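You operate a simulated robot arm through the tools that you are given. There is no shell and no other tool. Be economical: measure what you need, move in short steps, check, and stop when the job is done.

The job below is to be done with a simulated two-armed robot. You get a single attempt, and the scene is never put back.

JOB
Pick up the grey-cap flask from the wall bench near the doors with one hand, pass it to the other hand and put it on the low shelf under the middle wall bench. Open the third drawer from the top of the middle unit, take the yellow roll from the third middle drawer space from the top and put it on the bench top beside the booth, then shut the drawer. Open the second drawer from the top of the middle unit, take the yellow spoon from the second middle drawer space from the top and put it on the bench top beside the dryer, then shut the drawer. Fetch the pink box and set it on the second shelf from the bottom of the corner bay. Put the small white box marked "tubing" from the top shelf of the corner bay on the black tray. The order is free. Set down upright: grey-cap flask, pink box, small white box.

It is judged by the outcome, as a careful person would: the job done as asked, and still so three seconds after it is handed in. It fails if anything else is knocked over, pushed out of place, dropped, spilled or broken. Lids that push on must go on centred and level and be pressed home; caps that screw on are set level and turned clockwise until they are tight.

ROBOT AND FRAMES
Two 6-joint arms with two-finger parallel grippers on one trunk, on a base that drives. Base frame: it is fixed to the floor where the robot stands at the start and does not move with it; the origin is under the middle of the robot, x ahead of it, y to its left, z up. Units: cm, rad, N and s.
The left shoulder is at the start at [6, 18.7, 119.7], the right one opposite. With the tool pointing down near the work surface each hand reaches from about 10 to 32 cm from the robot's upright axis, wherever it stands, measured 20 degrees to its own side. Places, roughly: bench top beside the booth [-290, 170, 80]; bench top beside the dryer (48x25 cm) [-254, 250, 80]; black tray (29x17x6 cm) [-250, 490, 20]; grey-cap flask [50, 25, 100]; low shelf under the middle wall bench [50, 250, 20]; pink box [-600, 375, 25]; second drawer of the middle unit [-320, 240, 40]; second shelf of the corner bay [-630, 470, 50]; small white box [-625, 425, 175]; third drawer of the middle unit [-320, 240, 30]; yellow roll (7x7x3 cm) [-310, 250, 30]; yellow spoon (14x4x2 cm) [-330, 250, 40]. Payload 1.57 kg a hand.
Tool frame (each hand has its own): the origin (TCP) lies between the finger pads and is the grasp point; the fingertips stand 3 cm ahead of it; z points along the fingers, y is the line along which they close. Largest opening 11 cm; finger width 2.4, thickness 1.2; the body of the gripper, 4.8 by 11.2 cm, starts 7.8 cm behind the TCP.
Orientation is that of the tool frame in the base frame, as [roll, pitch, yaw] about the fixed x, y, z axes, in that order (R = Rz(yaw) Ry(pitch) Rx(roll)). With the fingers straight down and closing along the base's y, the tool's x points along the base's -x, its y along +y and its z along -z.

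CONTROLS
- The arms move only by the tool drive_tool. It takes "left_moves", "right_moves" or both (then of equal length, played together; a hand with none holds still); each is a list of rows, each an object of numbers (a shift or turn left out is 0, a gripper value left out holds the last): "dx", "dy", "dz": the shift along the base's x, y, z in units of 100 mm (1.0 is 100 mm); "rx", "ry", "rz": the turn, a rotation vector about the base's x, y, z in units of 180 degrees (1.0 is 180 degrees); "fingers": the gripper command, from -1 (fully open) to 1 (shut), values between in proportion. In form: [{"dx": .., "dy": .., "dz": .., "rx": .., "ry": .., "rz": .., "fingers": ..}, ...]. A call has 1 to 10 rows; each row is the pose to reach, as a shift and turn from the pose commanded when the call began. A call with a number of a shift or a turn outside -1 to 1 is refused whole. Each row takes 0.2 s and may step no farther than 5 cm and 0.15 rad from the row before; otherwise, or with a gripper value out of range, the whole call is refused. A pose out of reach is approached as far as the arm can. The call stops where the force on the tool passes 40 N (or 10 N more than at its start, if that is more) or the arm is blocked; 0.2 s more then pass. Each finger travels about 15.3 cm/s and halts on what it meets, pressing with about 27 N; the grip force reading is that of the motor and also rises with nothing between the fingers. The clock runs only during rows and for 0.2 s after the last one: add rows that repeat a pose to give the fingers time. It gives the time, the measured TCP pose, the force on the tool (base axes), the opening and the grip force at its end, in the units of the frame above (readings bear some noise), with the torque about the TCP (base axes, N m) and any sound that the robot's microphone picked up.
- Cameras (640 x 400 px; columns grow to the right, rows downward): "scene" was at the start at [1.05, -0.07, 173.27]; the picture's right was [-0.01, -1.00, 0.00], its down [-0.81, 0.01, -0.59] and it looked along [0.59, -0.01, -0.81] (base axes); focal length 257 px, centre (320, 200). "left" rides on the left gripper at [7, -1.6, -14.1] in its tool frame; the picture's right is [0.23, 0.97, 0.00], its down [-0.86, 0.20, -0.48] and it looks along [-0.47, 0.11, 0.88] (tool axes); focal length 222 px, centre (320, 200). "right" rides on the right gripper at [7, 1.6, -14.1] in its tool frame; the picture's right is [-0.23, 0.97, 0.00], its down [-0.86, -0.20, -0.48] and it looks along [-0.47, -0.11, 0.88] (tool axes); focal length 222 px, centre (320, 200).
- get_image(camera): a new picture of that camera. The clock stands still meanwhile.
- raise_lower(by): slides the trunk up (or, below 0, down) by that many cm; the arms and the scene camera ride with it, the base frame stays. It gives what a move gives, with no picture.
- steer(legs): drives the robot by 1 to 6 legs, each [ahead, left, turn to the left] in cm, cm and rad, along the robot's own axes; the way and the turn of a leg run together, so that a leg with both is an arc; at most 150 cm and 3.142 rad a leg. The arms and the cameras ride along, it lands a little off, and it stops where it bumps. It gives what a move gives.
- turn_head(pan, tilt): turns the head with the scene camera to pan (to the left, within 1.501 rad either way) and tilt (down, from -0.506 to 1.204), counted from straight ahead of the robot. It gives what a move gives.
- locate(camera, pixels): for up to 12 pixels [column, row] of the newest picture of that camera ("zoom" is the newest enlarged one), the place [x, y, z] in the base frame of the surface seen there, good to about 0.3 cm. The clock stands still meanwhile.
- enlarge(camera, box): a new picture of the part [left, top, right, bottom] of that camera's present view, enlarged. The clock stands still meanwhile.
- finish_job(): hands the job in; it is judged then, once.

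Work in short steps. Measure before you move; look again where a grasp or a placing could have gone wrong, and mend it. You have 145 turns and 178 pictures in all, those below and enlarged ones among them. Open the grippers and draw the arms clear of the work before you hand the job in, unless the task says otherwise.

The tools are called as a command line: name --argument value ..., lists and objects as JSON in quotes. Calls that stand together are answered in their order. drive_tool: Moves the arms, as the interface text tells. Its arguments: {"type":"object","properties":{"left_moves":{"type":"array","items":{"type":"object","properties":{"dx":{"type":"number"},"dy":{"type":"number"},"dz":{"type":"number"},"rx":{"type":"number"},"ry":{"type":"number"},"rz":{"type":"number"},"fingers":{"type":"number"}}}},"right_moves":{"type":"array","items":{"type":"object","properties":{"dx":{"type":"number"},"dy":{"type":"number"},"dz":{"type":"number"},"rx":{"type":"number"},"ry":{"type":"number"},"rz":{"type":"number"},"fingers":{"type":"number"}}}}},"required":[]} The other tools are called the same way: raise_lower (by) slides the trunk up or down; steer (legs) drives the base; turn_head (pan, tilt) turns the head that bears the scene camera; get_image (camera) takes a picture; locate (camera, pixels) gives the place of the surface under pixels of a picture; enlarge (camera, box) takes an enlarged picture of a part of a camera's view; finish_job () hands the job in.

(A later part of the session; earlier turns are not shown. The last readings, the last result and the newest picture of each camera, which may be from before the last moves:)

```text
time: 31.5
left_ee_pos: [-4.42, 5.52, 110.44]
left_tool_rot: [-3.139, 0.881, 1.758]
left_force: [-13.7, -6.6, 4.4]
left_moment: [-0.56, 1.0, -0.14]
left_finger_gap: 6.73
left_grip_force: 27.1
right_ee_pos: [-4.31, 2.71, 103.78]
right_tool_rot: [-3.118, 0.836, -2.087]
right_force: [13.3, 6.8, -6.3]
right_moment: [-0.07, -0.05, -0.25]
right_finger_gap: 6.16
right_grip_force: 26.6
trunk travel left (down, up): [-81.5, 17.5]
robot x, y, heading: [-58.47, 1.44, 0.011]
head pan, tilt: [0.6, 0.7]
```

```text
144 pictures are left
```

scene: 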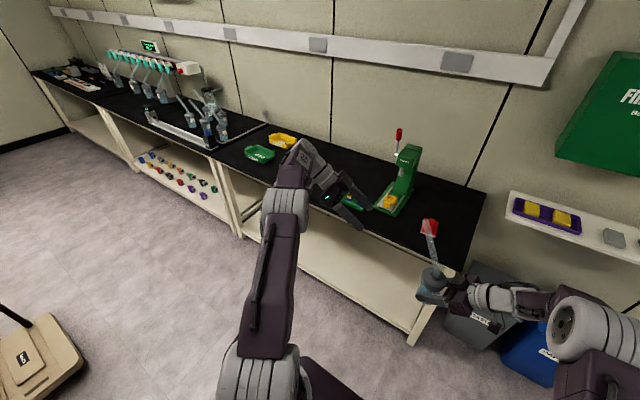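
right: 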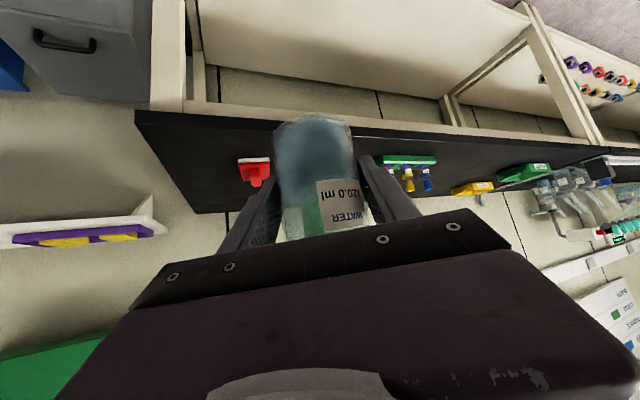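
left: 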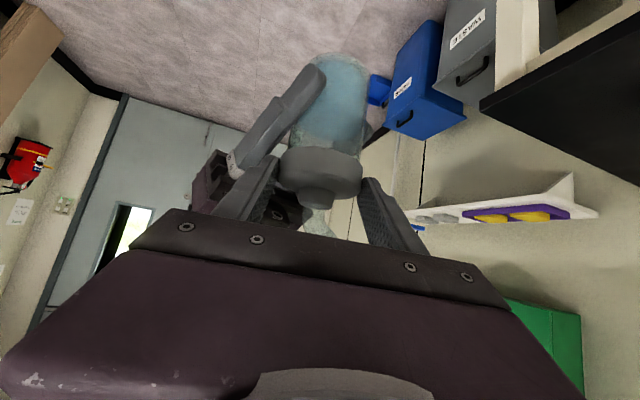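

Cap held (gap 6.7) but only by the fingertips. I reopen slightly to 7.4 and push 1.3 cm deeper.

drive_tool --left_moves '[{"fingers": -0.345}, {"fingers": -0.345}, {"dx": 0.01, "dy": -0.06, "dz": -0.04, "fingers": -0.345}, {"dx": 0.02, "dy": -0.1, "dz": -0.07, "fingers": -0.345}, {"dx": 0.02, "dy": -0.1, "dz": -0.07, "fingers": 1}, {"dx": 0.02, "dy": -0.1, "dz": -0.07, "fingers": 1}]'

get_image --camera "left"

```text
time: 32.7
left_ee_pos: [-4.24, 4.61, 109.78]
left_tool_rot: [-3.141, 0.881, 1.758]
left_force: [0.7, 0.9, 0.0]
left_moment: [-0.29, 0.44, -0.26]
left_finger_gap: 6.73
left_grip_force: 26.8
right_ee_pos: [-4.36, 2.23, 103.56]
right_tool_rot: [-3.119, 0.827, -2.095]
right_force: [-0.2, -0.7, -2.3]
right_moment: [0.33, -0.43, 0.28]
right_finger_gap: 6.11
right_grip_force: 26.7
trunk travel left (down, up): [-81.5, 17.5]
robot x, y, heading: [-58.62, 1.43, 0.011]
head pan, tilt: [0.6, 0.7]
stopped in row 5 (right hand): the force on the tool passed its limit at 42 N (the readings are from after the stop); the commanded pose is now the measured one
```

```text
143 pictures are left
```

left: 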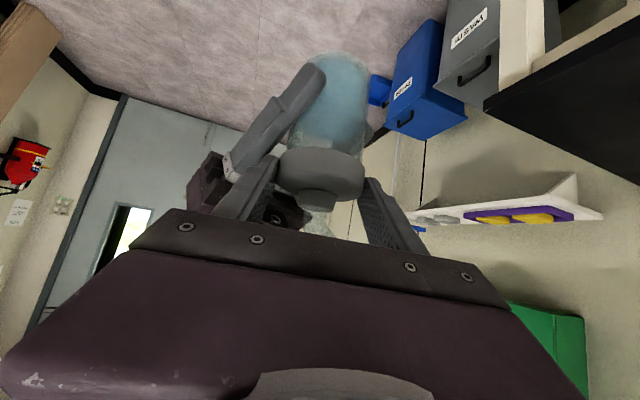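

I check how deep the cap sits in the left fingers.

enlarge --camera "left" --box '[200, 60, 440, 260]'

locate --camera "left" --pixels '[[320, 165], [285, 165], [358, 170], [320, 150], [318, 185], [318, 195]]'

```text
2.00 times, centred on (320, 160) of left
```

zoom: 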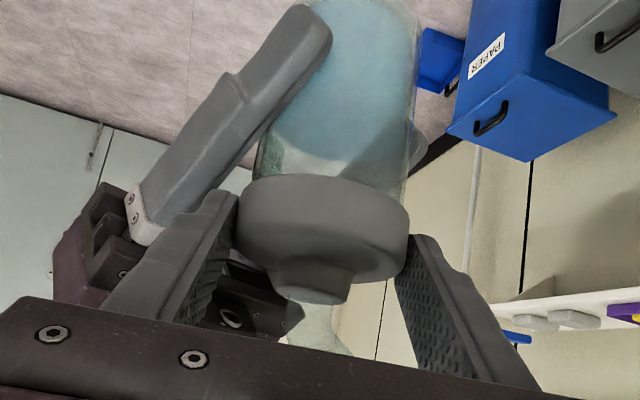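

```text
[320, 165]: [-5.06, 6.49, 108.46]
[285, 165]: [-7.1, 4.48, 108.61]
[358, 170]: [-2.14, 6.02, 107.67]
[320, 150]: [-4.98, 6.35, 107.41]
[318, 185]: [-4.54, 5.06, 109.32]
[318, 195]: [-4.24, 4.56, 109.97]
```

The cap sits about 2.2 cm ahead of the TCP: acceptable, with the weight hanging below. I open the right hand slightly and draw it back horizontally.

drive_tool --right_moves '[{"fingers": -0.25}, {"fingers": -0.32}, {"fingers": -0.38}, {"dx": -0.1, "dy": -0.17, "fingers": -0.38}, {"dx": -0.25, "dy": -0.4, "fingers": -0.38}, {"dx": -0.4, "dy": -0.65, "fingers": -0.38}, {"dx": -0.6, "dy": -1.0, "fingers": -0.38}]'

get_image --camera "left"

get_image --camera "right"

```text
time: 34.3
left_ee_pos: [-4.15, 4.51, 109.85]
left_tool_rot: [3.141, 0.879, 1.756]
left_force: [0.1, -0.1, 0.6]
left_moment: [0.03, 0.03, 0.02]
left_finger_gap: 6.74
left_grip_force: 26.9
right_ee_pos: [-10.2, -7.91, 103.51]
right_tool_rot: [-3.12, 0.83, -2.093]
right_force: [0.9, -0.6, -0.3]
right_moment: [0.04, -0.02, -0.03]
right_finger_gap: 7.59
right_grip_force: 0.1
trunk travel left (down, up): [-81.5, 17.5]
robot x, y, heading: [-58.9, 1.55, 0.012]
head pan, tilt: [0.6, 0.7]
```

```text
141 pictures are left
```

left: 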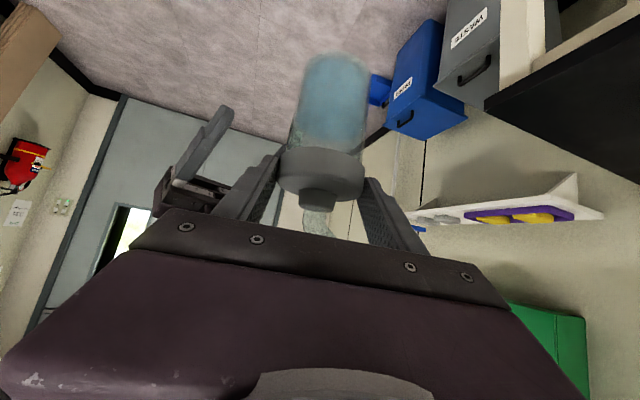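

```text
140 pictures are left
```

right: 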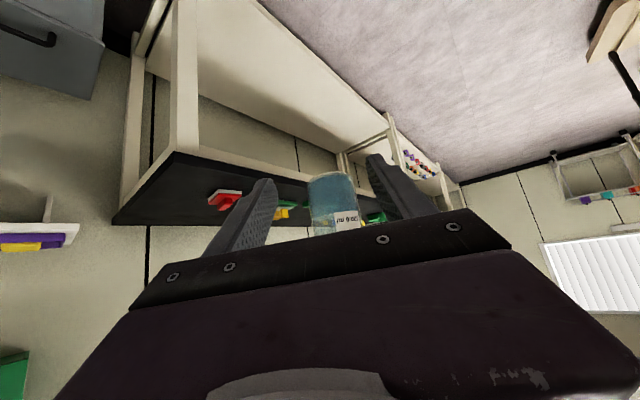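

The left hand holds the flask alone. I retract the right hand and look left along the route to the middle bench.

drive_tool --right_moves '[{"dx": -0.2, "dy": -0.4, "dz": 0.1}, {"dx": -0.3, "dy": -0.8, "dz": 0.2}, {"dx": -0.3, "dy": -1.0, "dz": 0.2}]'

turn_head --pan 1.1 --tilt 0.6

get_image --camera "scene"

```text
time: 35.1
left_ee_pos: [-4.16, 4.76, 109.82]
left_tool_rot: [-3.141, 0.881, 1.757]
left_force: [0.0, 0.5, 0.3]
left_moment: [0.04, 0.02, -0.01]
left_finger_gap: 6.69
left_grip_force: 26.9
right_ee_pos: [-13.28, -17.73, 105.45]
right_tool_rot: [-3.119, 0.828, -2.095]
right_force: [-0.1, -0.7, 0.4]
right_moment: [0.0, 0.0, -0.03]
right_finger_gap: 7.55
right_grip_force: 0.0
trunk travel left (down, up): [-81.5, 17.5]
robot x, y, heading: [-58.51, 1.75, 0.007]
head pan, tilt: [0.6, 0.7]
```

```text
time: 36.0
left_ee_pos: [-4.17, 4.58, 109.73]
left_tool_rot: [-3.141, 0.88, 1.754]
left_force: [0.0, -0.5, -0.7]
left_moment: [0.08, 0.01, 0.01]
left_finger_gap: 6.74
left_grip_force: 27.2
right_ee_pos: [-13.27, -17.63, 105.41]
right_tool_rot: [-3.117, 0.828, -2.094]
right_force: [0.2, 0.0, 0.6]
right_moment: [0.01, 0.0, -0.02]
right_finger_gap: 7.57
right_grip_force: 0.0
trunk travel left (down, up): [-81.5, 17.5]
robot x, y, heading: [-58.58, 1.43, 0.005]
head pan, tilt: [1.1, 0.6]
```

```text
139 pictures are left
```

scene: 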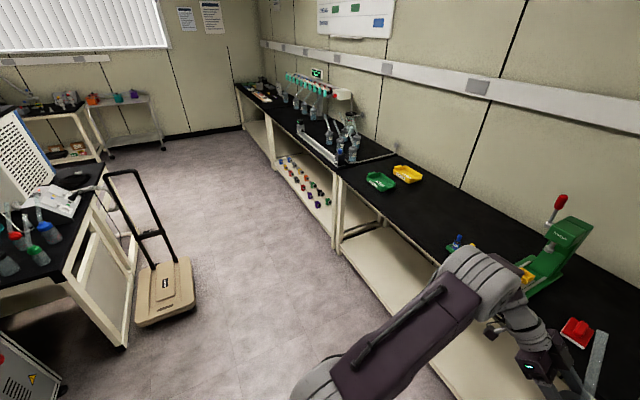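

I measure the middle bench's shelf, edges and the trolley.

locate --camera "scene" --pixels '[[195, 315], [135, 318], [185, 260], [336, 237], [272, 165], [330, 235], [275, 170], [340, 176], [335, 252], [290, 165], [300, 185], [120, 345]]'

enlarge --camera "scene" --box '[240, 110, 380, 260]'

```text
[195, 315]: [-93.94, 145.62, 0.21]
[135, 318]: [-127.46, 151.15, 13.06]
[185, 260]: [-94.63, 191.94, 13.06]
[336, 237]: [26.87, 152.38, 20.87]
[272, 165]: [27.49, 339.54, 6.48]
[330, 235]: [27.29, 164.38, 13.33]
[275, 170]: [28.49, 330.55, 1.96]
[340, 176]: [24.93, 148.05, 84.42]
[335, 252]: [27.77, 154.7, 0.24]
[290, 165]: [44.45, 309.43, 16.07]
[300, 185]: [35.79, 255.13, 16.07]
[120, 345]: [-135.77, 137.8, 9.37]
```

```text
2.67 times, centred on (310, 185) of scene
```

zoom: 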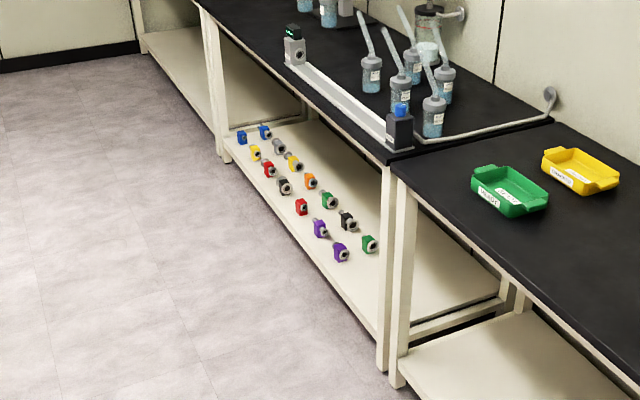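

The right end of the low shelf (z≈16) looks free. I locate the items nearest to that end.

locate --camera "zoom" --pixels '[[340, 260], [368, 250], [320, 235], [360, 290], [375, 325], [375, 265], [348, 222], [385, 370], [390, 175]]'

```text
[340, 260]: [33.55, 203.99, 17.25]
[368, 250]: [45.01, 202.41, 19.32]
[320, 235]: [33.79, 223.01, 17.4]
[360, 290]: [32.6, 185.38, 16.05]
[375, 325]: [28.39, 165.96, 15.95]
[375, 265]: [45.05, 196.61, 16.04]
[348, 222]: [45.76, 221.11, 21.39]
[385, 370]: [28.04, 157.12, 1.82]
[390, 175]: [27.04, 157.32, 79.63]
```

I turn the left hand (flask upright) to point forward, moving it to ~62 cm ahead of the robot, and bring the right hand to a similar tidy pose.

drive_tool --left_moves '[{"rz": 0.043, "dx": 0.1}, {"rz": 0.086, "dx": 0.2}, {"rz": 0.13, "dx": 0.3}, {"rz": 0.173, "dx": 0.4, "dy": 0.1}, {"rz": 0.216, "dx": 0.5, "dy": 0.2}, {"rz": 0.26, "dx": 0.6, "dy": 0.3}, {"rz": 0.303, "dx": 0.7, "dy": 0.4}, {"rz": 0.346, "dx": 0.8, "dy": 0.5}, {"rz": 0.389, "dx": 0.8, "dy": 0.6}]'

get_image --camera "left"

turn_head --pan 0 --tilt 0.8

get_image --camera "scene"

```text
time: 38.0
left_ee_pos: [3.83, 11.84, 109.6]
left_tool_rot: [-3.133, 0.879, 2.911]
left_force: [-0.5, -0.5, 0.4]
left_moment: [-0.02, 0.07, 0.0]
left_finger_gap: 6.7
left_grip_force: 26.9
left hand out of reach, approached as far as the arm can: row 9
right_ee_pos: [-13.18, -17.67, 105.54]
right_tool_rot: [-3.12, 0.828, -2.093]
right_force: [-0.8, -0.4, 0.0]
right_moment: [0.04, -0.01, -0.01]
right_finger_gap: 7.59
right_grip_force: 0.1
trunk travel left (down, up): [-81.5, 17.5]
robot x, y, heading: [-58.52, 1.87, 0.01]
head pan, tilt: [1.1, 0.6]
```

```text
137 pictures are left
```

left: 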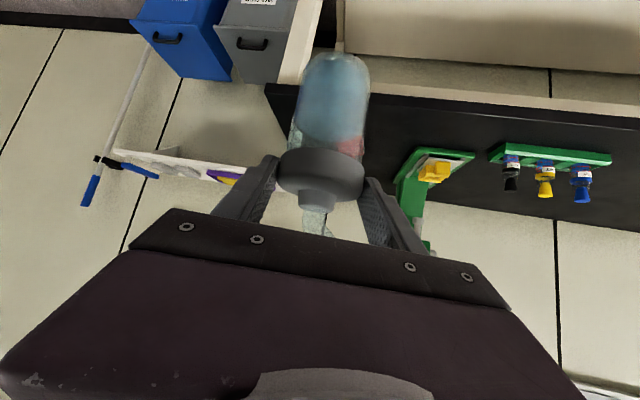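

```text
time: 39.3
left_ee_pos: [3.84, 11.77, 109.43]
left_tool_rot: [-3.132, 0.879, 2.911]
left_force: [0.4, 0.0, -0.2]
left_moment: [0.02, 0.08, -0.01]
left_finger_gap: 6.71
left_grip_force: 27.2
right_ee_pos: [-13.18, -17.73, 105.51]
right_tool_rot: [-3.119, 0.826, -2.094]
right_force: [1.2, 0.4, 0.2]
right_moment: [-0.03, -0.04, 0.03]
right_finger_gap: 7.58
right_grip_force: 0.1
trunk travel left (down, up): [-81.5, 17.5]
robot x, y, heading: [-58.62, 1.75, 0.006]
head pan, tilt: [0.0, 0.799]
```

```text
136 pictures are left
```

scene: 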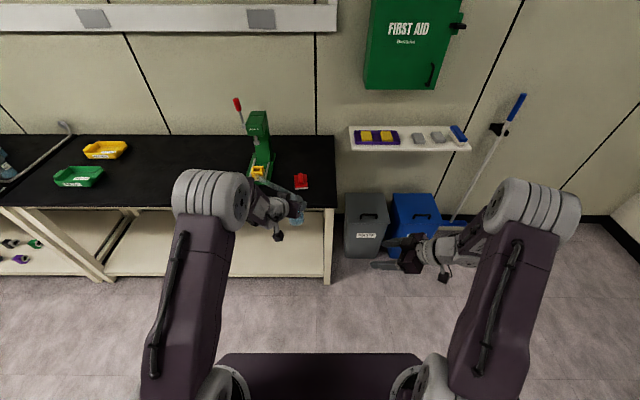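

I drive left along the bench to about y=172, keeping clear of bench and trolley.

steer --legs '[[6, 85, 0], [2, 85, -0.008]]'

get_image --camera "scene"

get_image --camera "left"

```text
time: 47.9
left_ee_pos: [8.59, 181.93, 109.5]
left_tool_rot: [-3.134, 0.879, 2.924]
left_force: [-0.2, 0.0, -0.1]
left_moment: [-0.01, 0.05, -0.02]
left_finger_gap: 6.71
left_grip_force: 27.2
right_ee_pos: [-8.16, 152.28, 105.42]
right_tool_rot: [-3.118, 0.829, -2.08]
right_force: [-0.3, 0.2, -0.4]
right_moment: [-0.03, 0.04, -0.04]
right_finger_gap: 7.59
right_grip_force: 0.1
trunk travel left (down, up): [-81.5, 17.5]
robot x, y, heading: [-53.9, 171.37, 0.022]
head pan, tilt: [0.0, 0.799]
```

```text
135 pictures are left
```

scene: 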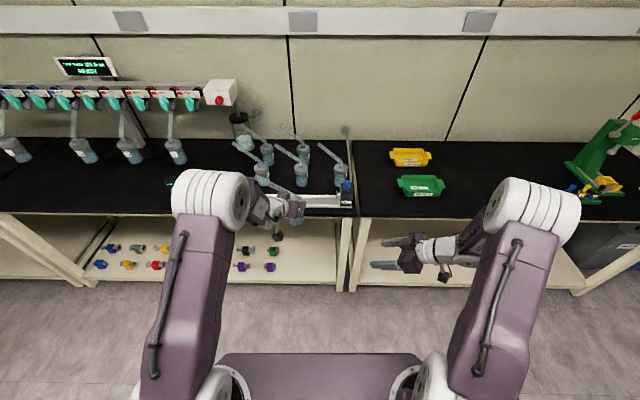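

```text
134 pictures are left
```

left: 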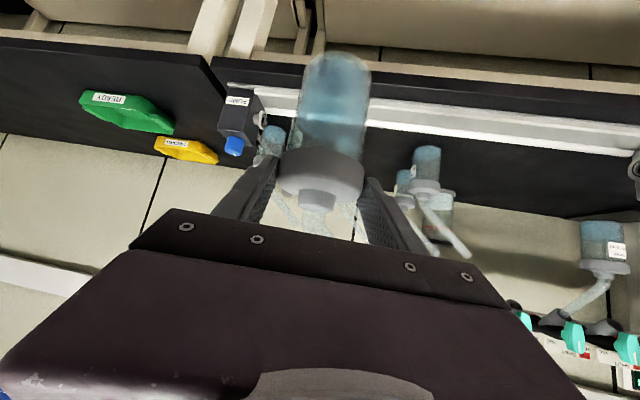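

Now I lower the trunk 77 cm, then look at the shelf before moving in.

raise_lower --by -77

get_image --camera "scene"

get_image --camera "left"

```text
refused: -77 is not a number from -40 to 40
```

```text
133 pictures are left
```

scene: 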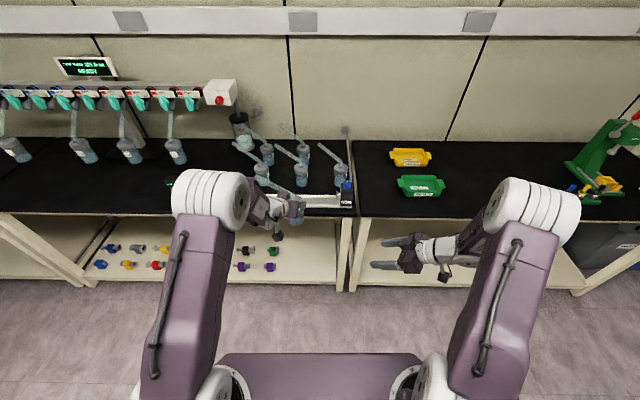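

```text
132 pictures are left
```

left: 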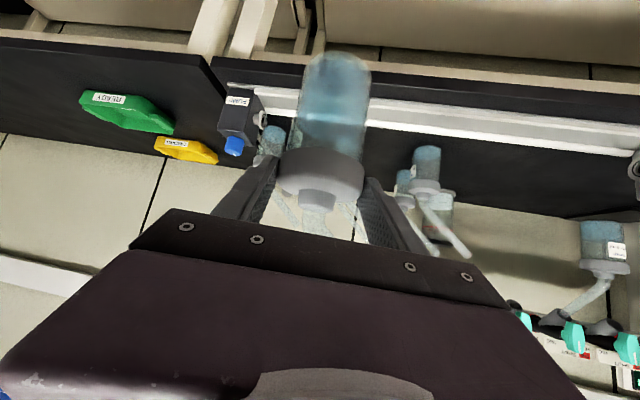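

At most 40 cm per call; I lower in two steps and look.

raise_lower --by -39

raise_lower --by -38

get_image --camera "scene"

get_image --camera "left"

```text
time: 51.7
left_ee_pos: [8.61, 182.11, 70.4]
left_tool_rot: [-3.134, 0.878, 2.922]
left_force: [-0.5, 0.3, 0.3]
left_moment: [0.01, 0.05, -0.01]
left_finger_gap: 6.77
left_grip_force: 26.8
right_ee_pos: [-8.08, 152.39, 66.37]
right_tool_rot: [-3.119, 0.828, -2.08]
right_force: [0.4, -0.1, -0.1]
right_moment: [0.0, -0.04, 0.04]
right_finger_gap: 7.6
right_grip_force: 0.2
trunk travel left (down, up): [-42.5, 56.5]
robot x, y, heading: [-53.6, 170.98, 0.018]
head pan, tilt: [0.0, 0.799]
```

```text
time: 55.4
left_ee_pos: [8.54, 182.11, 32.62]
left_tool_rot: [-3.132, 0.877, 2.923]
left_force: [-0.7, 1.5, -0.3]
left_moment: [0.02, 0.03, 0.0]
left_finger_gap: 6.72
left_grip_force: 27.1
right_ee_pos: [-8.08, 152.3, 28.5]
right_tool_rot: [-3.121, 0.829, -2.081]
right_force: [0.3, 0.5, 1.2]
right_moment: [0.0, 0.01, 0.0]
right_finger_gap: 7.61
right_grip_force: 0.2
trunk travel left (down, up): [-4.5, 94.5]
robot x, y, heading: [-53.68, 171.52, 0.022]
head pan, tilt: [0.0, 0.799]
```

```text
131 pictures are left
```

scene: 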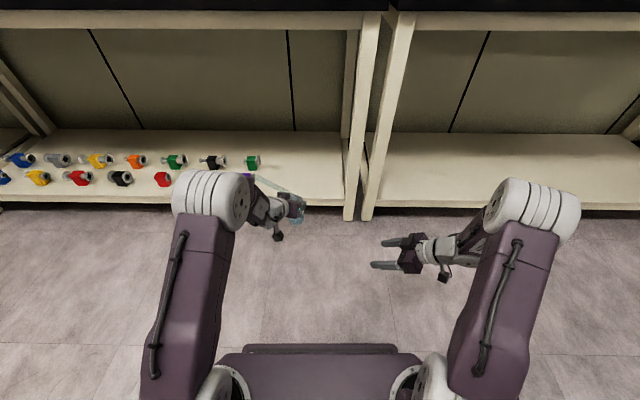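

```text
130 pictures are left
```

left: 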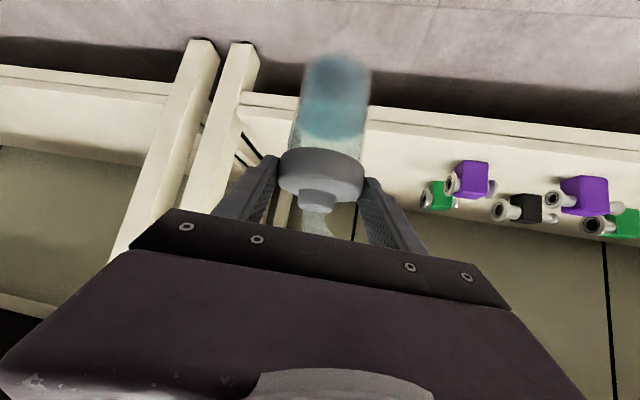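

Good access. I check the flask's base height and the tube from the left camera.

locate --camera "left" --pixels '[[335, 60], [338, 90], [320, 165], [325, 150], [467, 178], [400, 115]]'

enlarge --camera "scene" --box '[200, 130, 360, 260]'

```text
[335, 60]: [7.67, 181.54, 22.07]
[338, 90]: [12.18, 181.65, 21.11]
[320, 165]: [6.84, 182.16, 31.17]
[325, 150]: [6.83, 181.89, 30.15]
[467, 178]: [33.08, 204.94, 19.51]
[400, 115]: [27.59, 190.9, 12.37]
```

```text
3.08 times, centred on (280, 195) of scene
```

zoom: 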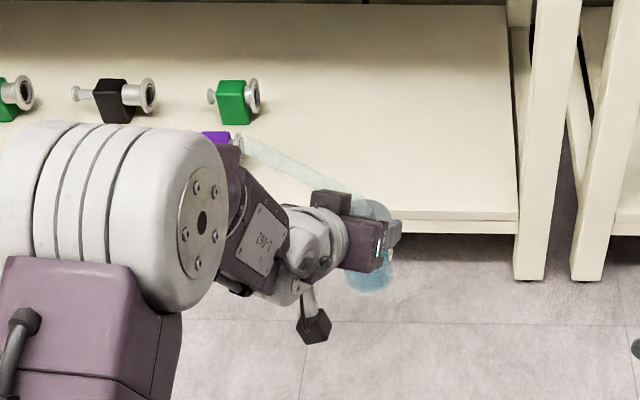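

I check the elbow's position against the bench edge before driving in.

locate --camera "scene" --pixels '[[210, 178], [245, 200], [530, 185], [400, 10], [345, 10], [360, 200]]'

```text
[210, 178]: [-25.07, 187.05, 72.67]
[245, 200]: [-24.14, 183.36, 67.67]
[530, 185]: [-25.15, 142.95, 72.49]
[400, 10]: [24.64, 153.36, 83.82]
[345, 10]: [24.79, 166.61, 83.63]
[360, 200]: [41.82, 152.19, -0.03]
```

Elbows stay short of the bench edge. I drive ahead 27 cm.

steer --legs '[[27, -1, -0.02]]'

get_image --camera "left"

get_image --camera "scene"

```text
time: 57.3
left_ee_pos: [35.91, 180.18, 32.55]
left_tool_rot: [-3.132, 0.877, 2.903]
left_force: [0.5, -0.5, -0.2]
left_moment: [-0.03, 0.05, 0.02]
left_finger_gap: 6.74
left_grip_force: 26.8
right_ee_pos: [18.72, 150.84, 28.38]
right_tool_rot: [-3.119, 0.828, -2.102]
right_force: [-0.4, 1.4, -0.2]
right_moment: [0.04, 0.01, -0.01]
right_finger_gap: 7.6
right_grip_force: 0.1
trunk travel left (down, up): [-4.5, 94.5]
robot x, y, heading: [-26.55, 170.47, 0.002]
head pan, tilt: [0.0, 0.799]
```

```text
128 pictures are left
```

left: 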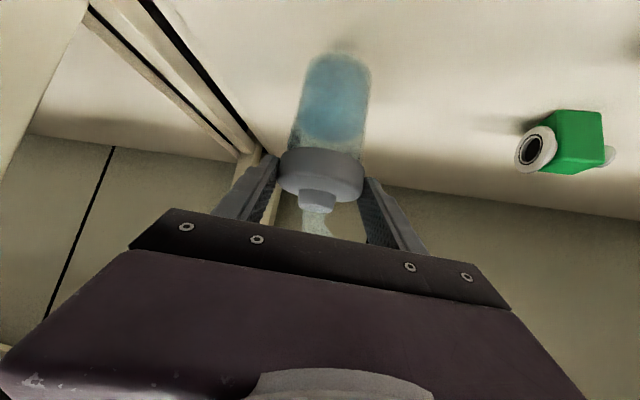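

```text
127 pictures are left
```

scene: 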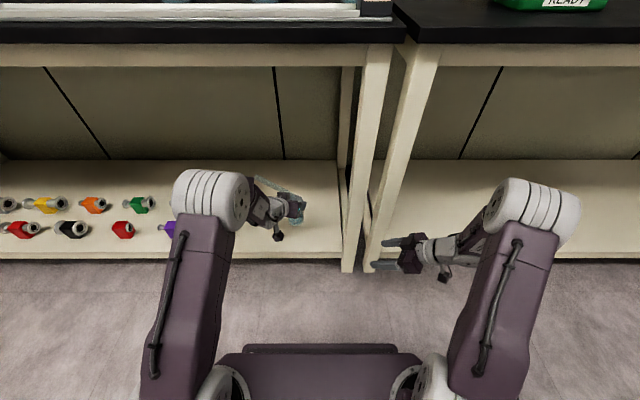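

Flask is over clear shelf at about [37.5,180]. I lower the trunk 3.5 cm and then feel down with the arm.

raise_lower --by -3.5

drive_tool --left_moves '[{"dz": -0.03}, {"dz": -0.06}]'

get_image --camera "left"

```text
time: 58.1
left_ee_pos: [35.98, 180.19, 28.99]
left_tool_rot: [-3.133, 0.877, 2.903]
left_force: [-0.1, 0.0, -0.6]
left_moment: [0.02, 0.05, 0.03]
left_finger_gap: 6.68
left_grip_force: 27.0
right_ee_pos: [18.7, 150.82, 24.87]
right_tool_rot: [-3.119, 0.827, -2.099]
right_force: [-0.1, 0.5, -0.2]
right_moment: [-0.02, -0.04, -0.01]
right_finger_gap: 7.59
right_grip_force: 0.1
trunk travel left (down, up): [-1.0, 98.0]
robot x, y, heading: [-26.69, 170.52, 0.001]
head pan, tilt: [0.0, 0.799]
```

```text
time: 58.7
left_ee_pos: [35.99, 180.2, 28.4]
left_tool_rot: [-3.131, 0.878, 2.903]
left_force: [0.3, -0.5, 0.7]
left_moment: [0.0, 0.07, 0.02]
left_finger_gap: 6.72
left_grip_force: 27.1
right_ee_pos: [18.59, 150.93, 24.96]
right_tool_rot: [-3.118, 0.827, -2.101]
right_force: [0.6, 0.2, -0.5]
right_moment: [0.04, -0.01, 0.03]
right_finger_gap: 7.59
right_grip_force: 0.0
trunk travel left (down, up): [-1.0, 98.0]
robot x, y, heading: [-26.45, 170.54, 0.004]
head pan, tilt: [0.0, 0.799]
```

```text
126 pictures are left
```

left: 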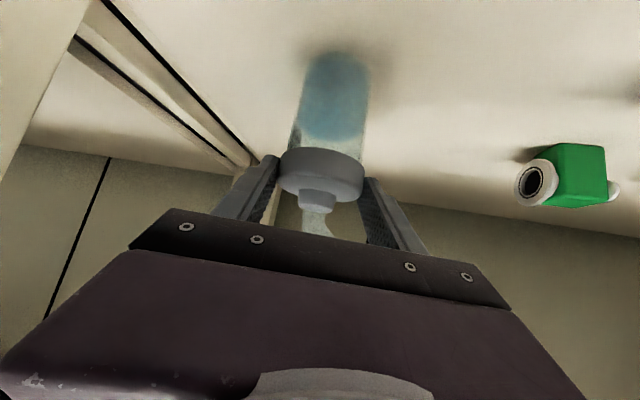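

Still above the shelf; I go down in millimetre steps watching the force.

drive_tool --left_moves '[{"dz": -0.03}, {"dz": -0.06}]'

drive_tool --left_moves '[{"dz": -0.02}, {"dz": -0.04}]'

locate --camera "left" --pixels '[[335, 58], [300, 120], [370, 70], [330, 100]]'

```text
time: 59.3
left_ee_pos: [35.92, 180.16, 27.98]
left_tool_rot: [-3.13, 0.877, 2.902]
left_force: [0.7, 0.5, -0.3]
left_moment: [0.02, 0.07, 0.03]
left_finger_gap: 6.71
left_grip_force: 27.0
right_ee_pos: [18.59, 150.77, 24.92]
right_tool_rot: [-3.118, 0.827, -2.1]
right_force: [0.0, -0.5, 1.0]
right_moment: [0.01, 0.02, -0.01]
right_finger_gap: 7.61
right_grip_force: 0.0
trunk travel left (down, up): [-1.0, 98.0]
robot x, y, heading: [-26.51, 170.74, 0.002]
head pan, tilt: [0.0, 0.799]
```

```text
time: 59.9
left_ee_pos: [35.93, 180.18, 27.51]
left_tool_rot: [-3.127, 0.879, 2.901]
left_force: [-1.2, -0.4, 1.2]
left_moment: [0.0, 0.17, 0.0]
left_finger_gap: 6.71
left_grip_force: 26.6
right_ee_pos: [18.77, 150.86, 24.95]
right_tool_rot: [-3.117, 0.827, -2.102]
right_force: [-0.1, 0.1, 0.1]
right_moment: [0.0, -0.03, 0.02]
right_finger_gap: 7.59
right_grip_force: 0.1
trunk travel left (down, up): [-1.0, 98.0]
robot x, y, heading: [-26.7, 170.55, 0.0]
head pan, tilt: [0.0, 0.799]
```

```text
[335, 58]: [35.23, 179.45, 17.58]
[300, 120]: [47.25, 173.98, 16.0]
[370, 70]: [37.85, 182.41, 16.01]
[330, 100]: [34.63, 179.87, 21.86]
```

A moment begins to show (0.17): first contact. I go a few mm more.

drive_tool --left_moves '[{"dz": -0.02}, {"dz": -0.04}]'

get_image --camera "left"

```text
time: 60.5
left_ee_pos: [36.18, 180.22, 27.46]
left_tool_rot: [-3.129, 0.885, 2.902]
left_force: [-3.0, -0.9, 18.9]
left_moment: [0.05, 0.37, 0.07]
left_finger_gap: 6.71
left_grip_force: 27.5
right_ee_pos: [18.59, 150.84, 24.99]
right_tool_rot: [-3.115, 0.829, -2.1]
right_force: [-0.2, 0.5, 0.6]
right_moment: [0.0, 0.0, 0.03]
right_finger_gap: 7.59
right_grip_force: 0.1
trunk travel left (down, up): [-1.0, 98.0]
robot x, y, heading: [-26.62, 170.32, 0.005]
head pan, tilt: [0.0, 0.799]
```

```text
125 pictures are left
```

left: 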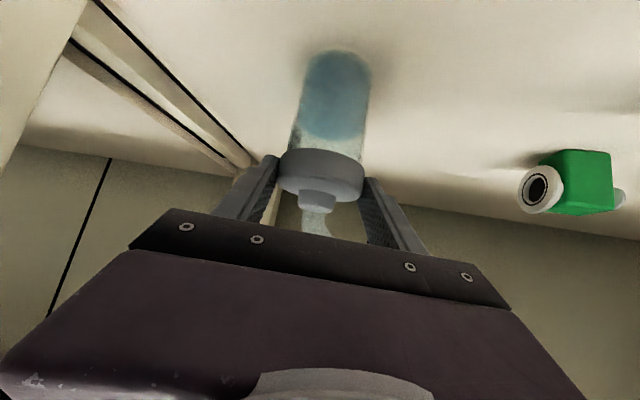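

It stands on the shelf (19 N). I release slowly and withdraw along the tool axis.

drive_tool --left_moves '[{"dz": 0.02, "fingers": -0.26}, {"dz": 0.02, "fingers": -0.35}, {"dz": 0.02, "fingers": -0.5}, {"dz": 0.02, "fingers": -0.6}, {"dx": -0.25, "dy": 0.06, "dz": 0.2, "fingers": -0.6}, {"dx": -0.5, "dy": 0.12, "dz": 0.4, "fingers": -0.6}]'

get_image --camera "left"

```text
time: 61.9
left_ee_pos: [31.03, 181.59, 31.03]
left_tool_rot: [-3.129, 0.878, 2.903]
left_force: [0.7, 0.1, -0.7]
left_moment: [0.02, 0.0, -0.01]
left_finger_gap: 8.78
left_grip_force: 0.0
right_ee_pos: [18.76, 150.8, 24.98]
right_tool_rot: [-3.121, 0.827, -2.099]
right_force: [0.7, 0.6, -0.1]
right_moment: [0.0, -0.03, -0.02]
right_finger_gap: 7.58
right_grip_force: 0.0
trunk travel left (down, up): [-1.0, 98.0]
robot x, y, heading: [-26.37, 170.45, 0.004]
head pan, tilt: [0.0, 0.799]
```

```text
124 pictures are left
```

left: 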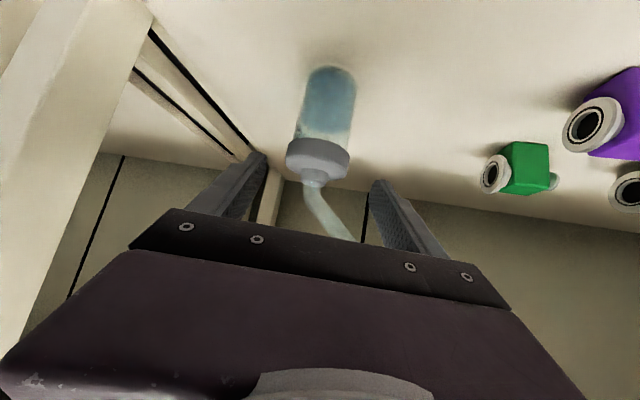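

Flask stands upright. I back the base straight out and look at it.

steer --legs '[[-30, 0, 0]]'

enlarge --camera "scene" --box '[140, 60, 380, 260]'

```text
time: 63.9
left_ee_pos: [0.76, 181.5, 31.08]
left_tool_rot: [-3.127, 0.877, 2.903]
left_force: [0.5, -0.7, 0.1]
left_moment: [-0.05, 0.01, 0.03]
left_finger_gap: 8.8
left_grip_force: 0.1
right_ee_pos: [-11.38, 150.77, 24.97]
right_tool_rot: [-3.119, 0.826, -2.105]
right_force: [-0.2, 0.0, -0.3]
right_moment: [0.02, -0.01, 0.03]
right_finger_gap: 7.6
right_grip_force: 0.0
trunk travel left (down, up): [-1.0, 98.0]
robot x, y, heading: [-56.78, 170.22, 0.001]
head pan, tilt: [0.0, 0.799]
```

```text
2.00 times, centred on (260, 160) of scene
```

zoom: 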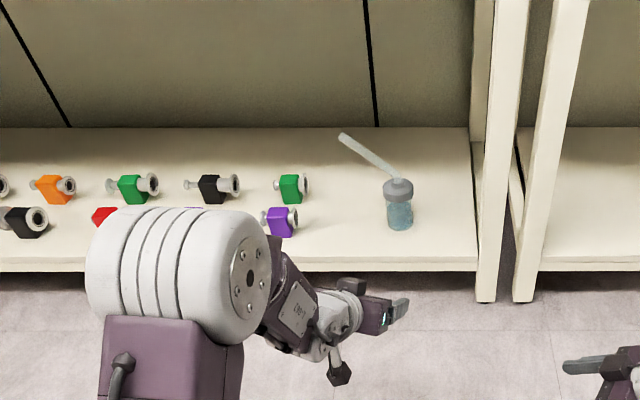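

The flask is well placed. Next the drawer unit: I raise the trunk, drive back right to open floor, turn around and look.

raise_lower --by 40

raise_lower --by 40

steer --legs '[[0, -120, 0], [0, 0, 3.14]]'

turn_head --pan 0 --tilt 0.35

get_image --camera "scene"

turn_head --pan -0.9 --tilt 0.35

get_image --camera "scene"

```text
time: 67.7
left_ee_pos: [0.72, 181.55, 70.98]
left_tool_rot: [-3.128, 0.877, 2.901]
left_force: [-0.6, -0.8, -0.4]
left_moment: [0.03, -0.01, 0.0]
left_finger_gap: 8.8
left_grip_force: 0.1
right_ee_pos: [-11.41, 150.73, 64.8]
right_tool_rot: [-3.119, 0.828, -2.104]
right_force: [-0.2, 0.3, 0.6]
right_moment: [-0.01, 0.02, -0.01]
right_finger_gap: 7.58
right_grip_force: 0.0
trunk travel left (down, up): [-41.0, 58.0]
robot x, y, heading: [-56.73, 170.42, 0.001]
head pan, tilt: [0.0, 0.799]
```

```text
time: 71.6
left_ee_pos: [0.77, 181.58, 111.07]
left_tool_rot: [-3.128, 0.879, 2.903]
left_force: [0.0, -0.5, 0.2]
left_moment: [-0.02, 0.0, 0.03]
left_finger_gap: 8.79
left_grip_force: 0.1
right_ee_pos: [-11.47, 150.66, 104.94]
right_tool_rot: [-3.119, 0.828, -2.104]
right_force: [0.0, -0.8, 0.4]
right_moment: [0.01, -0.03, 0.0]
right_finger_gap: 7.59
right_grip_force: 0.1
trunk travel left (down, up): [-81.0, 18.0]
robot x, y, heading: [-56.44, 170.41, -0.002]
head pan, tilt: [0.0, 0.799]
```

```text
time: 84.6
left_ee_pos: [-111.53, 46.34, 110.97]
left_tool_rot: [-3.131, 0.877, -0.308]
left_force: [-0.2, -1.0, -0.2]
left_moment: [0.01, 0.01, 0.03]
left_finger_gap: 8.8
left_grip_force: 0.0
right_ee_pos: [-97.23, 76.13, 104.96]
right_tool_rot: [-3.119, 0.827, 0.969]
right_force: [-1.1, 0.5, -0.2]
right_moment: [0.01, -0.04, 0.0]
right_finger_gap: 7.61
right_grip_force: 0.0
trunk travel left (down, up): [-81.0, 18.0]
robot x, y, heading: [-53.8, 53.1, 3.072]
head pan, tilt: [0.0, 0.799]
```

```text
time: 85.5
left_ee_pos: [-111.63, 46.28, 110.97]
left_tool_rot: [-3.129, 0.878, -0.308]
left_force: [-0.4, 0.3, -0.6]
left_moment: [-0.03, -0.02, -0.01]
left_finger_gap: 8.78
left_grip_force: 0.2
right_ee_pos: [-97.28, 76.14, 104.97]
right_tool_rot: [-3.118, 0.828, 0.971]
right_force: [0.6, 0.5, 0.7]
right_moment: [-0.01, 0.01, -0.01]
right_finger_gap: 7.61
right_grip_force: 0.0
trunk travel left (down, up): [-81.0, 18.0]
robot x, y, heading: [-53.38, 53.36, 3.071]
head pan, tilt: [0.0, 0.351]
```

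```text
122 pictures are left
```

scene: 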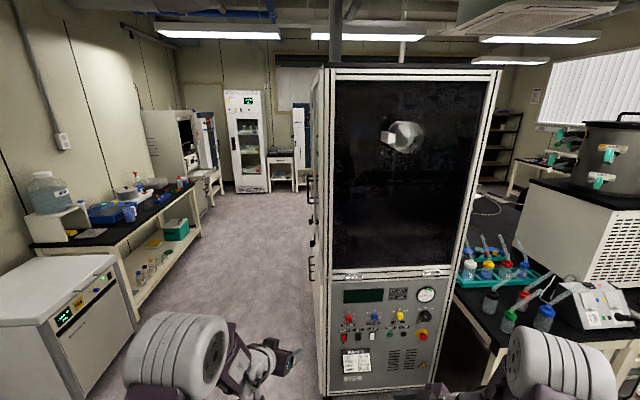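

```text
time: 86.7
left_ee_pos: [-111.54, 46.31, 111.11]
left_tool_rot: [-3.128, 0.878, -0.307]
left_force: [0.0, -1.0, -0.3]
left_moment: [-0.01, 0.04, -0.05]
left_finger_gap: 8.82
left_grip_force: 0.0
right_ee_pos: [-97.19, 76.15, 104.93]
right_tool_rot: [-3.12, 0.828, 0.971]
right_force: [-0.5, 0.1, -0.1]
right_moment: [-0.02, 0.0, -0.01]
right_finger_gap: 7.59
right_grip_force: 0.1
trunk travel left (down, up): [-81.0, 18.0]
robot x, y, heading: [-53.64, 53.46, 3.07]
head pan, tilt: [-0.901, 0.351]
```

```text
121 pictures are left
```

scene: 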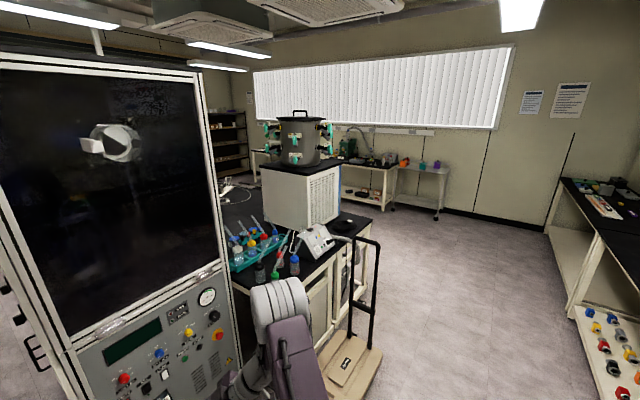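

I locate the booth, the island's edges and the dryer.

locate --camera "scene" --pixels '[[240, 350], [300, 180], [375, 205], [350, 220], [265, 165], [240, 195], [385, 195], [335, 260], [290, 310], [230, 150], [440, 200]]'

enlarge --camera "scene" --box '[200, 80, 480, 300]'

```text
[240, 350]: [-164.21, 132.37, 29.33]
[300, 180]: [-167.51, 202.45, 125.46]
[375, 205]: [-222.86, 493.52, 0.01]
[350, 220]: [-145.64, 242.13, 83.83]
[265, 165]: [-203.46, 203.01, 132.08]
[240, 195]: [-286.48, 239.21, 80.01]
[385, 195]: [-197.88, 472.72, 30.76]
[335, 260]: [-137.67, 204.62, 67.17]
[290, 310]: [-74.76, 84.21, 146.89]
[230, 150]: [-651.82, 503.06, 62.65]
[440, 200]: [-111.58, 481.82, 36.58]
```

```text
1.82 times, centred on (340, 190) of scene
```

zoom: 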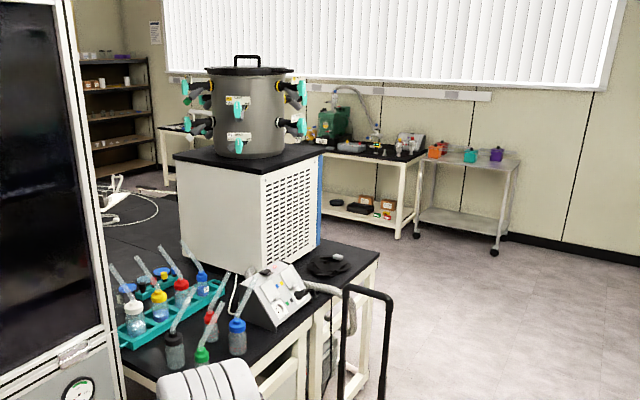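

I face +y, run along the aisle between trolley and wall bench, then turn to look at the far side of the island.

steer --legs '[[0, 0, -1.5], [0, -17, 0], [135, 0, 0], [130, 0, 0], [0, 0, 1.57]]'

turn_head --pan 0.6 --tilt 0.4

get_image --camera "scene"

```text
time: 108.1
left_ee_pos: [-100.52, 301.48, 111.05]
left_tool_rot: [-3.129, 0.88, -0.163]
left_force: [-0.6, -0.5, -0.6]
left_moment: [-0.02, -0.02, 0.0]
left_finger_gap: 8.8
left_grip_force: 0.2
right_ee_pos: [-90.73, 333.27, 105.06]
right_tool_rot: [-3.118, 0.828, 1.116]
right_force: [-0.7, -1.0, 0.6]
right_moment: [0.0, 0.02, 0.01]
right_finger_gap: 7.59
right_grip_force: 0.0
trunk travel left (down, up): [-81.0, 18.0]
robot x, y, heading: [-44.3, 316.9, -3.068]
head pan, tilt: [-0.901, 0.351]
```

```text
time: 109.7
left_ee_pos: [-100.67, 301.71, 111.09]
left_tool_rot: [-3.13, 0.878, -0.163]
left_force: [-0.2, 0.5, 0.5]
left_moment: [-0.02, -0.01, 0.01]
left_finger_gap: 8.83
left_grip_force: 0.1
right_ee_pos: [-90.59, 333.21, 104.93]
right_tool_rot: [-3.118, 0.828, 1.116]
right_force: [1.4, -0.1, 0.6]
right_moment: [0.0, 0.0, 0.01]
right_finger_gap: 7.59
right_grip_force: 0.1
trunk travel left (down, up): [-81.0, 18.0]
robot x, y, heading: [-43.99, 317.18, -3.064]
head pan, tilt: [0.6, 0.4]
```

```text
119 pictures are left
```

scene: 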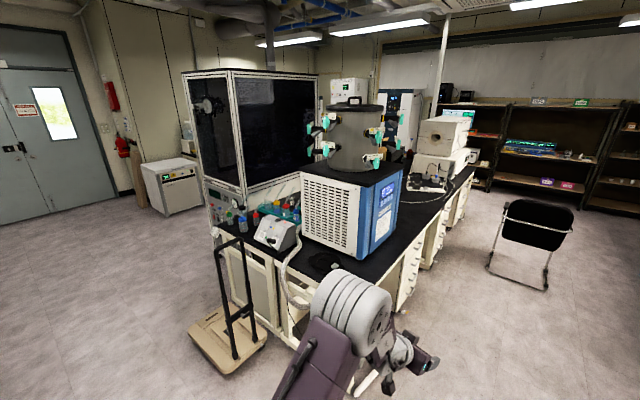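

The island's +y side has the drawer units; a chair stands at (535,230). I zoom and locate.

enlarge --camera "scene" --box '[360, 100, 520, 320]'

locate --camera "scene" --pixels '[[410, 275], [435, 230], [460, 195], [380, 300], [490, 270], [545, 290], [500, 225], [470, 178], [330, 260], [335, 110], [405, 195], [550, 210]]'

```text
1.82 times, centred on (440, 210) of scene
```

zoom: 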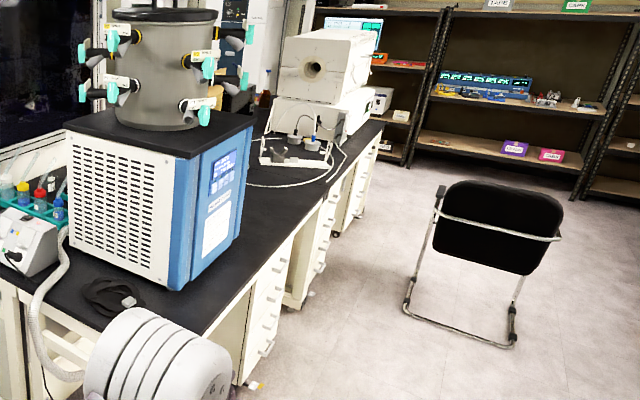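

```text
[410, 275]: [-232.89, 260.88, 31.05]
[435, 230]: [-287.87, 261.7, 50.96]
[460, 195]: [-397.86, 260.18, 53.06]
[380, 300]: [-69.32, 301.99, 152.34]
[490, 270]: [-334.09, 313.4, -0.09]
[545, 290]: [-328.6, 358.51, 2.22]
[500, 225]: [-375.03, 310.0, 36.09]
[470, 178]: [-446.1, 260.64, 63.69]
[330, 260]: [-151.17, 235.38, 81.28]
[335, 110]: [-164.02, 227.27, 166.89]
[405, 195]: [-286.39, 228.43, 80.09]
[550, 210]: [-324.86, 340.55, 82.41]
```

The chair (x −320…−380, y 310–360) is close to the middle unit. I drive nearer to see the drawers properly.

steer --legs '[[85, -40, 0], [75, 0, 0]]'

turn_head --pan 0.55 --tilt 0.75

get_image --camera "scene"

```text
time: 118.4
left_ee_pos: [-265.12, 329.56, 111.07]
left_tool_rot: [-3.129, 0.878, -0.168]
left_force: [0.8, 0.3, 0.1]
left_moment: [-0.02, 0.01, 0.03]
left_finger_gap: 8.83
left_grip_force: 0.1
right_ee_pos: [-255.25, 361.19, 104.9]
right_tool_rot: [-3.118, 0.829, 1.113]
right_force: [-0.1, 0.3, -0.9]
right_moment: [0.01, 0.0, 0.0]
right_finger_gap: 7.59
right_grip_force: 0.1
trunk travel left (down, up): [-81.0, 18.0]
robot x, y, heading: [-208.73, 344.67, -3.069]
head pan, tilt: [0.6, 0.4]
```

```text
time: 119.2
left_ee_pos: [-265.16, 329.49, 111.03]
left_tool_rot: [-3.131, 0.879, -0.167]
left_force: [0.5, -0.5, 0.4]
left_moment: [0.0, 0.0, 0.04]
left_finger_gap: 8.83
left_grip_force: 0.1
right_ee_pos: [-255.24, 361.07, 105.0]
right_tool_rot: [-3.12, 0.828, 1.111]
right_force: [-0.1, 0.4, -0.4]
right_moment: [0.05, -0.04, 0.0]
right_finger_gap: 7.59
right_grip_force: 0.1
trunk travel left (down, up): [-81.0, 18.0]
robot x, y, heading: [-208.59, 344.94, -3.071]
head pan, tilt: [0.55, 0.75]
```

```text
117 pictures are left
```

scene: 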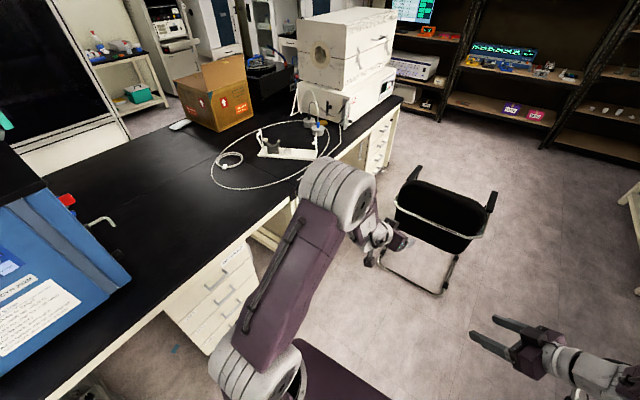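

I locate the drawer units visible.

locate --camera "scene" --pixels '[[235, 265], [240, 287], [240, 305], [180, 310], [375, 155], [255, 250], [395, 255], [445, 290], [470, 235], [497, 200], [380, 265], [272, 232]]'

enlarge --camera "scene" --box '[140, 160, 320, 390]'

```text
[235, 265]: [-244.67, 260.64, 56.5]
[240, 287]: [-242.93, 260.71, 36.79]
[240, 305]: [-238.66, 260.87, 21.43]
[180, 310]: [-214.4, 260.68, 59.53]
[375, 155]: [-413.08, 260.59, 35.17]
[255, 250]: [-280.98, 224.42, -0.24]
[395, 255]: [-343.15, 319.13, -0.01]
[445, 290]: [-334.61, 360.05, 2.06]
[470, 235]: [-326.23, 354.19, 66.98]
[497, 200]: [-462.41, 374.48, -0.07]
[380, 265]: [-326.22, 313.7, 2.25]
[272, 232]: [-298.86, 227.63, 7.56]
```

```text
1.74 times, centred on (230, 275) of scene
```

zoom: 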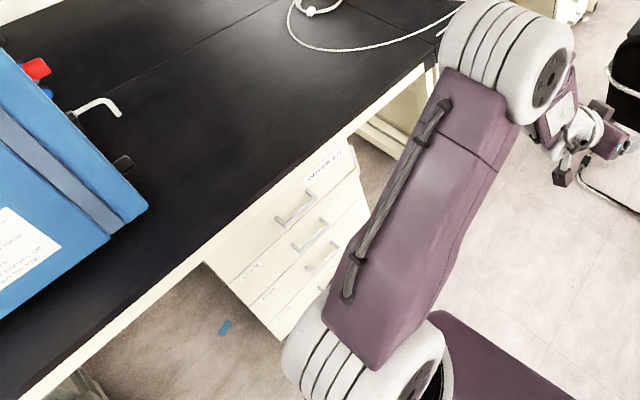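

I turn to face the island and look at the middle unit.

steer --legs '[[40, 0, 0], [0, 0, 1.5]]'

turn_head --pan -0.55 --tilt 0.9

get_image --camera "scene"

```text
time: 125.4
left_ee_pos: [-237.65, 284.19, 110.99]
left_tool_rot: [-3.131, 0.878, 1.33]
left_force: [0.2, 0.2, 0.4]
left_moment: [0.03, 0.01, 0.0]
left_finger_gap: 8.81
left_grip_force: 0.0
right_ee_pos: [-268.45, 296.53, 104.93]
right_tool_rot: [-3.119, 0.828, 2.609]
right_force: [-0.1, -0.2, -0.5]
right_moment: [0.0, 0.01, 0.0]
right_finger_gap: 7.58
right_grip_force: 0.0
trunk travel left (down, up): [-81.0, 18.0]
robot x, y, heading: [-248.27, 341.88, -1.566]
head pan, tilt: [0.55, 0.75]
```

```text
time: 126.7
left_ee_pos: [-237.73, 284.16, 110.95]
left_tool_rot: [-3.132, 0.878, 1.329]
left_force: [-0.7, -0.7, -0.3]
left_moment: [0.01, 0.01, 0.0]
left_finger_gap: 8.79
left_grip_force: 0.1
right_ee_pos: [-268.43, 296.51, 104.98]
right_tool_rot: [-3.119, 0.827, 2.609]
right_force: [-0.2, -0.5, 0.3]
right_moment: [0.03, 0.02, -0.01]
right_finger_gap: 7.6
right_grip_force: 0.1
trunk travel left (down, up): [-81.0, 18.0]
robot x, y, heading: [-248.56, 341.89, -1.573]
head pan, tilt: [-0.55, 0.901]
```

```text
115 pictures are left
```

scene: 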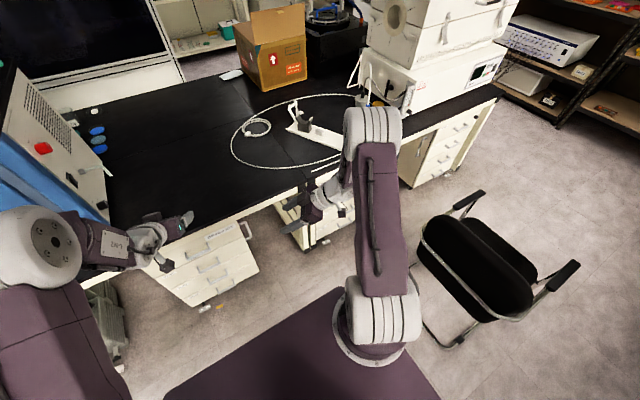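

The middle unit is behind the right hand at (315,220). I locate it and the chair's nearest parts.

locate --camera "scene" --pixels '[[450, 345], [422, 240], [432, 335], [520, 318], [340, 225], [300, 245], [310, 235], [285, 225], [325, 215], [270, 130], [325, 130], [440, 290]]'

enlarge --camera "scene" --box '[260, 160, 380, 260]'

```text
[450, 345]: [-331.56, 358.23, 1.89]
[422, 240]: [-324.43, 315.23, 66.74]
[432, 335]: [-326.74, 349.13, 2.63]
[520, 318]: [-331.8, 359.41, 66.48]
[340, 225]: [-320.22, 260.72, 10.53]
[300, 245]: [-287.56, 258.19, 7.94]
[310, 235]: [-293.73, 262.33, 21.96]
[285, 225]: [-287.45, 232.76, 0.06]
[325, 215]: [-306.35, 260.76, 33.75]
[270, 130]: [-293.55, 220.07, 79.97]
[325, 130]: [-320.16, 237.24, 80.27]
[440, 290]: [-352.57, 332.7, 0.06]
```

```text
4.00 times, centred on (320, 210) of scene
```

zoom: 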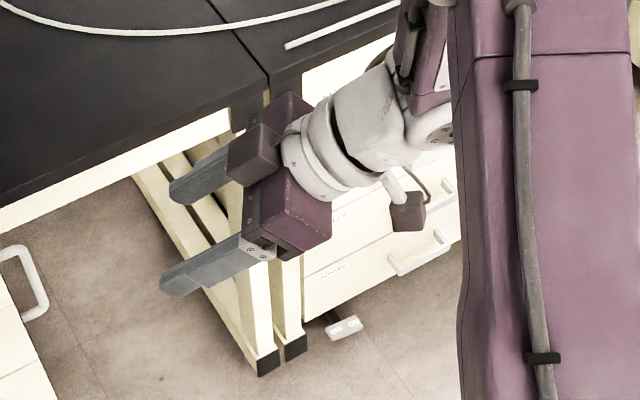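

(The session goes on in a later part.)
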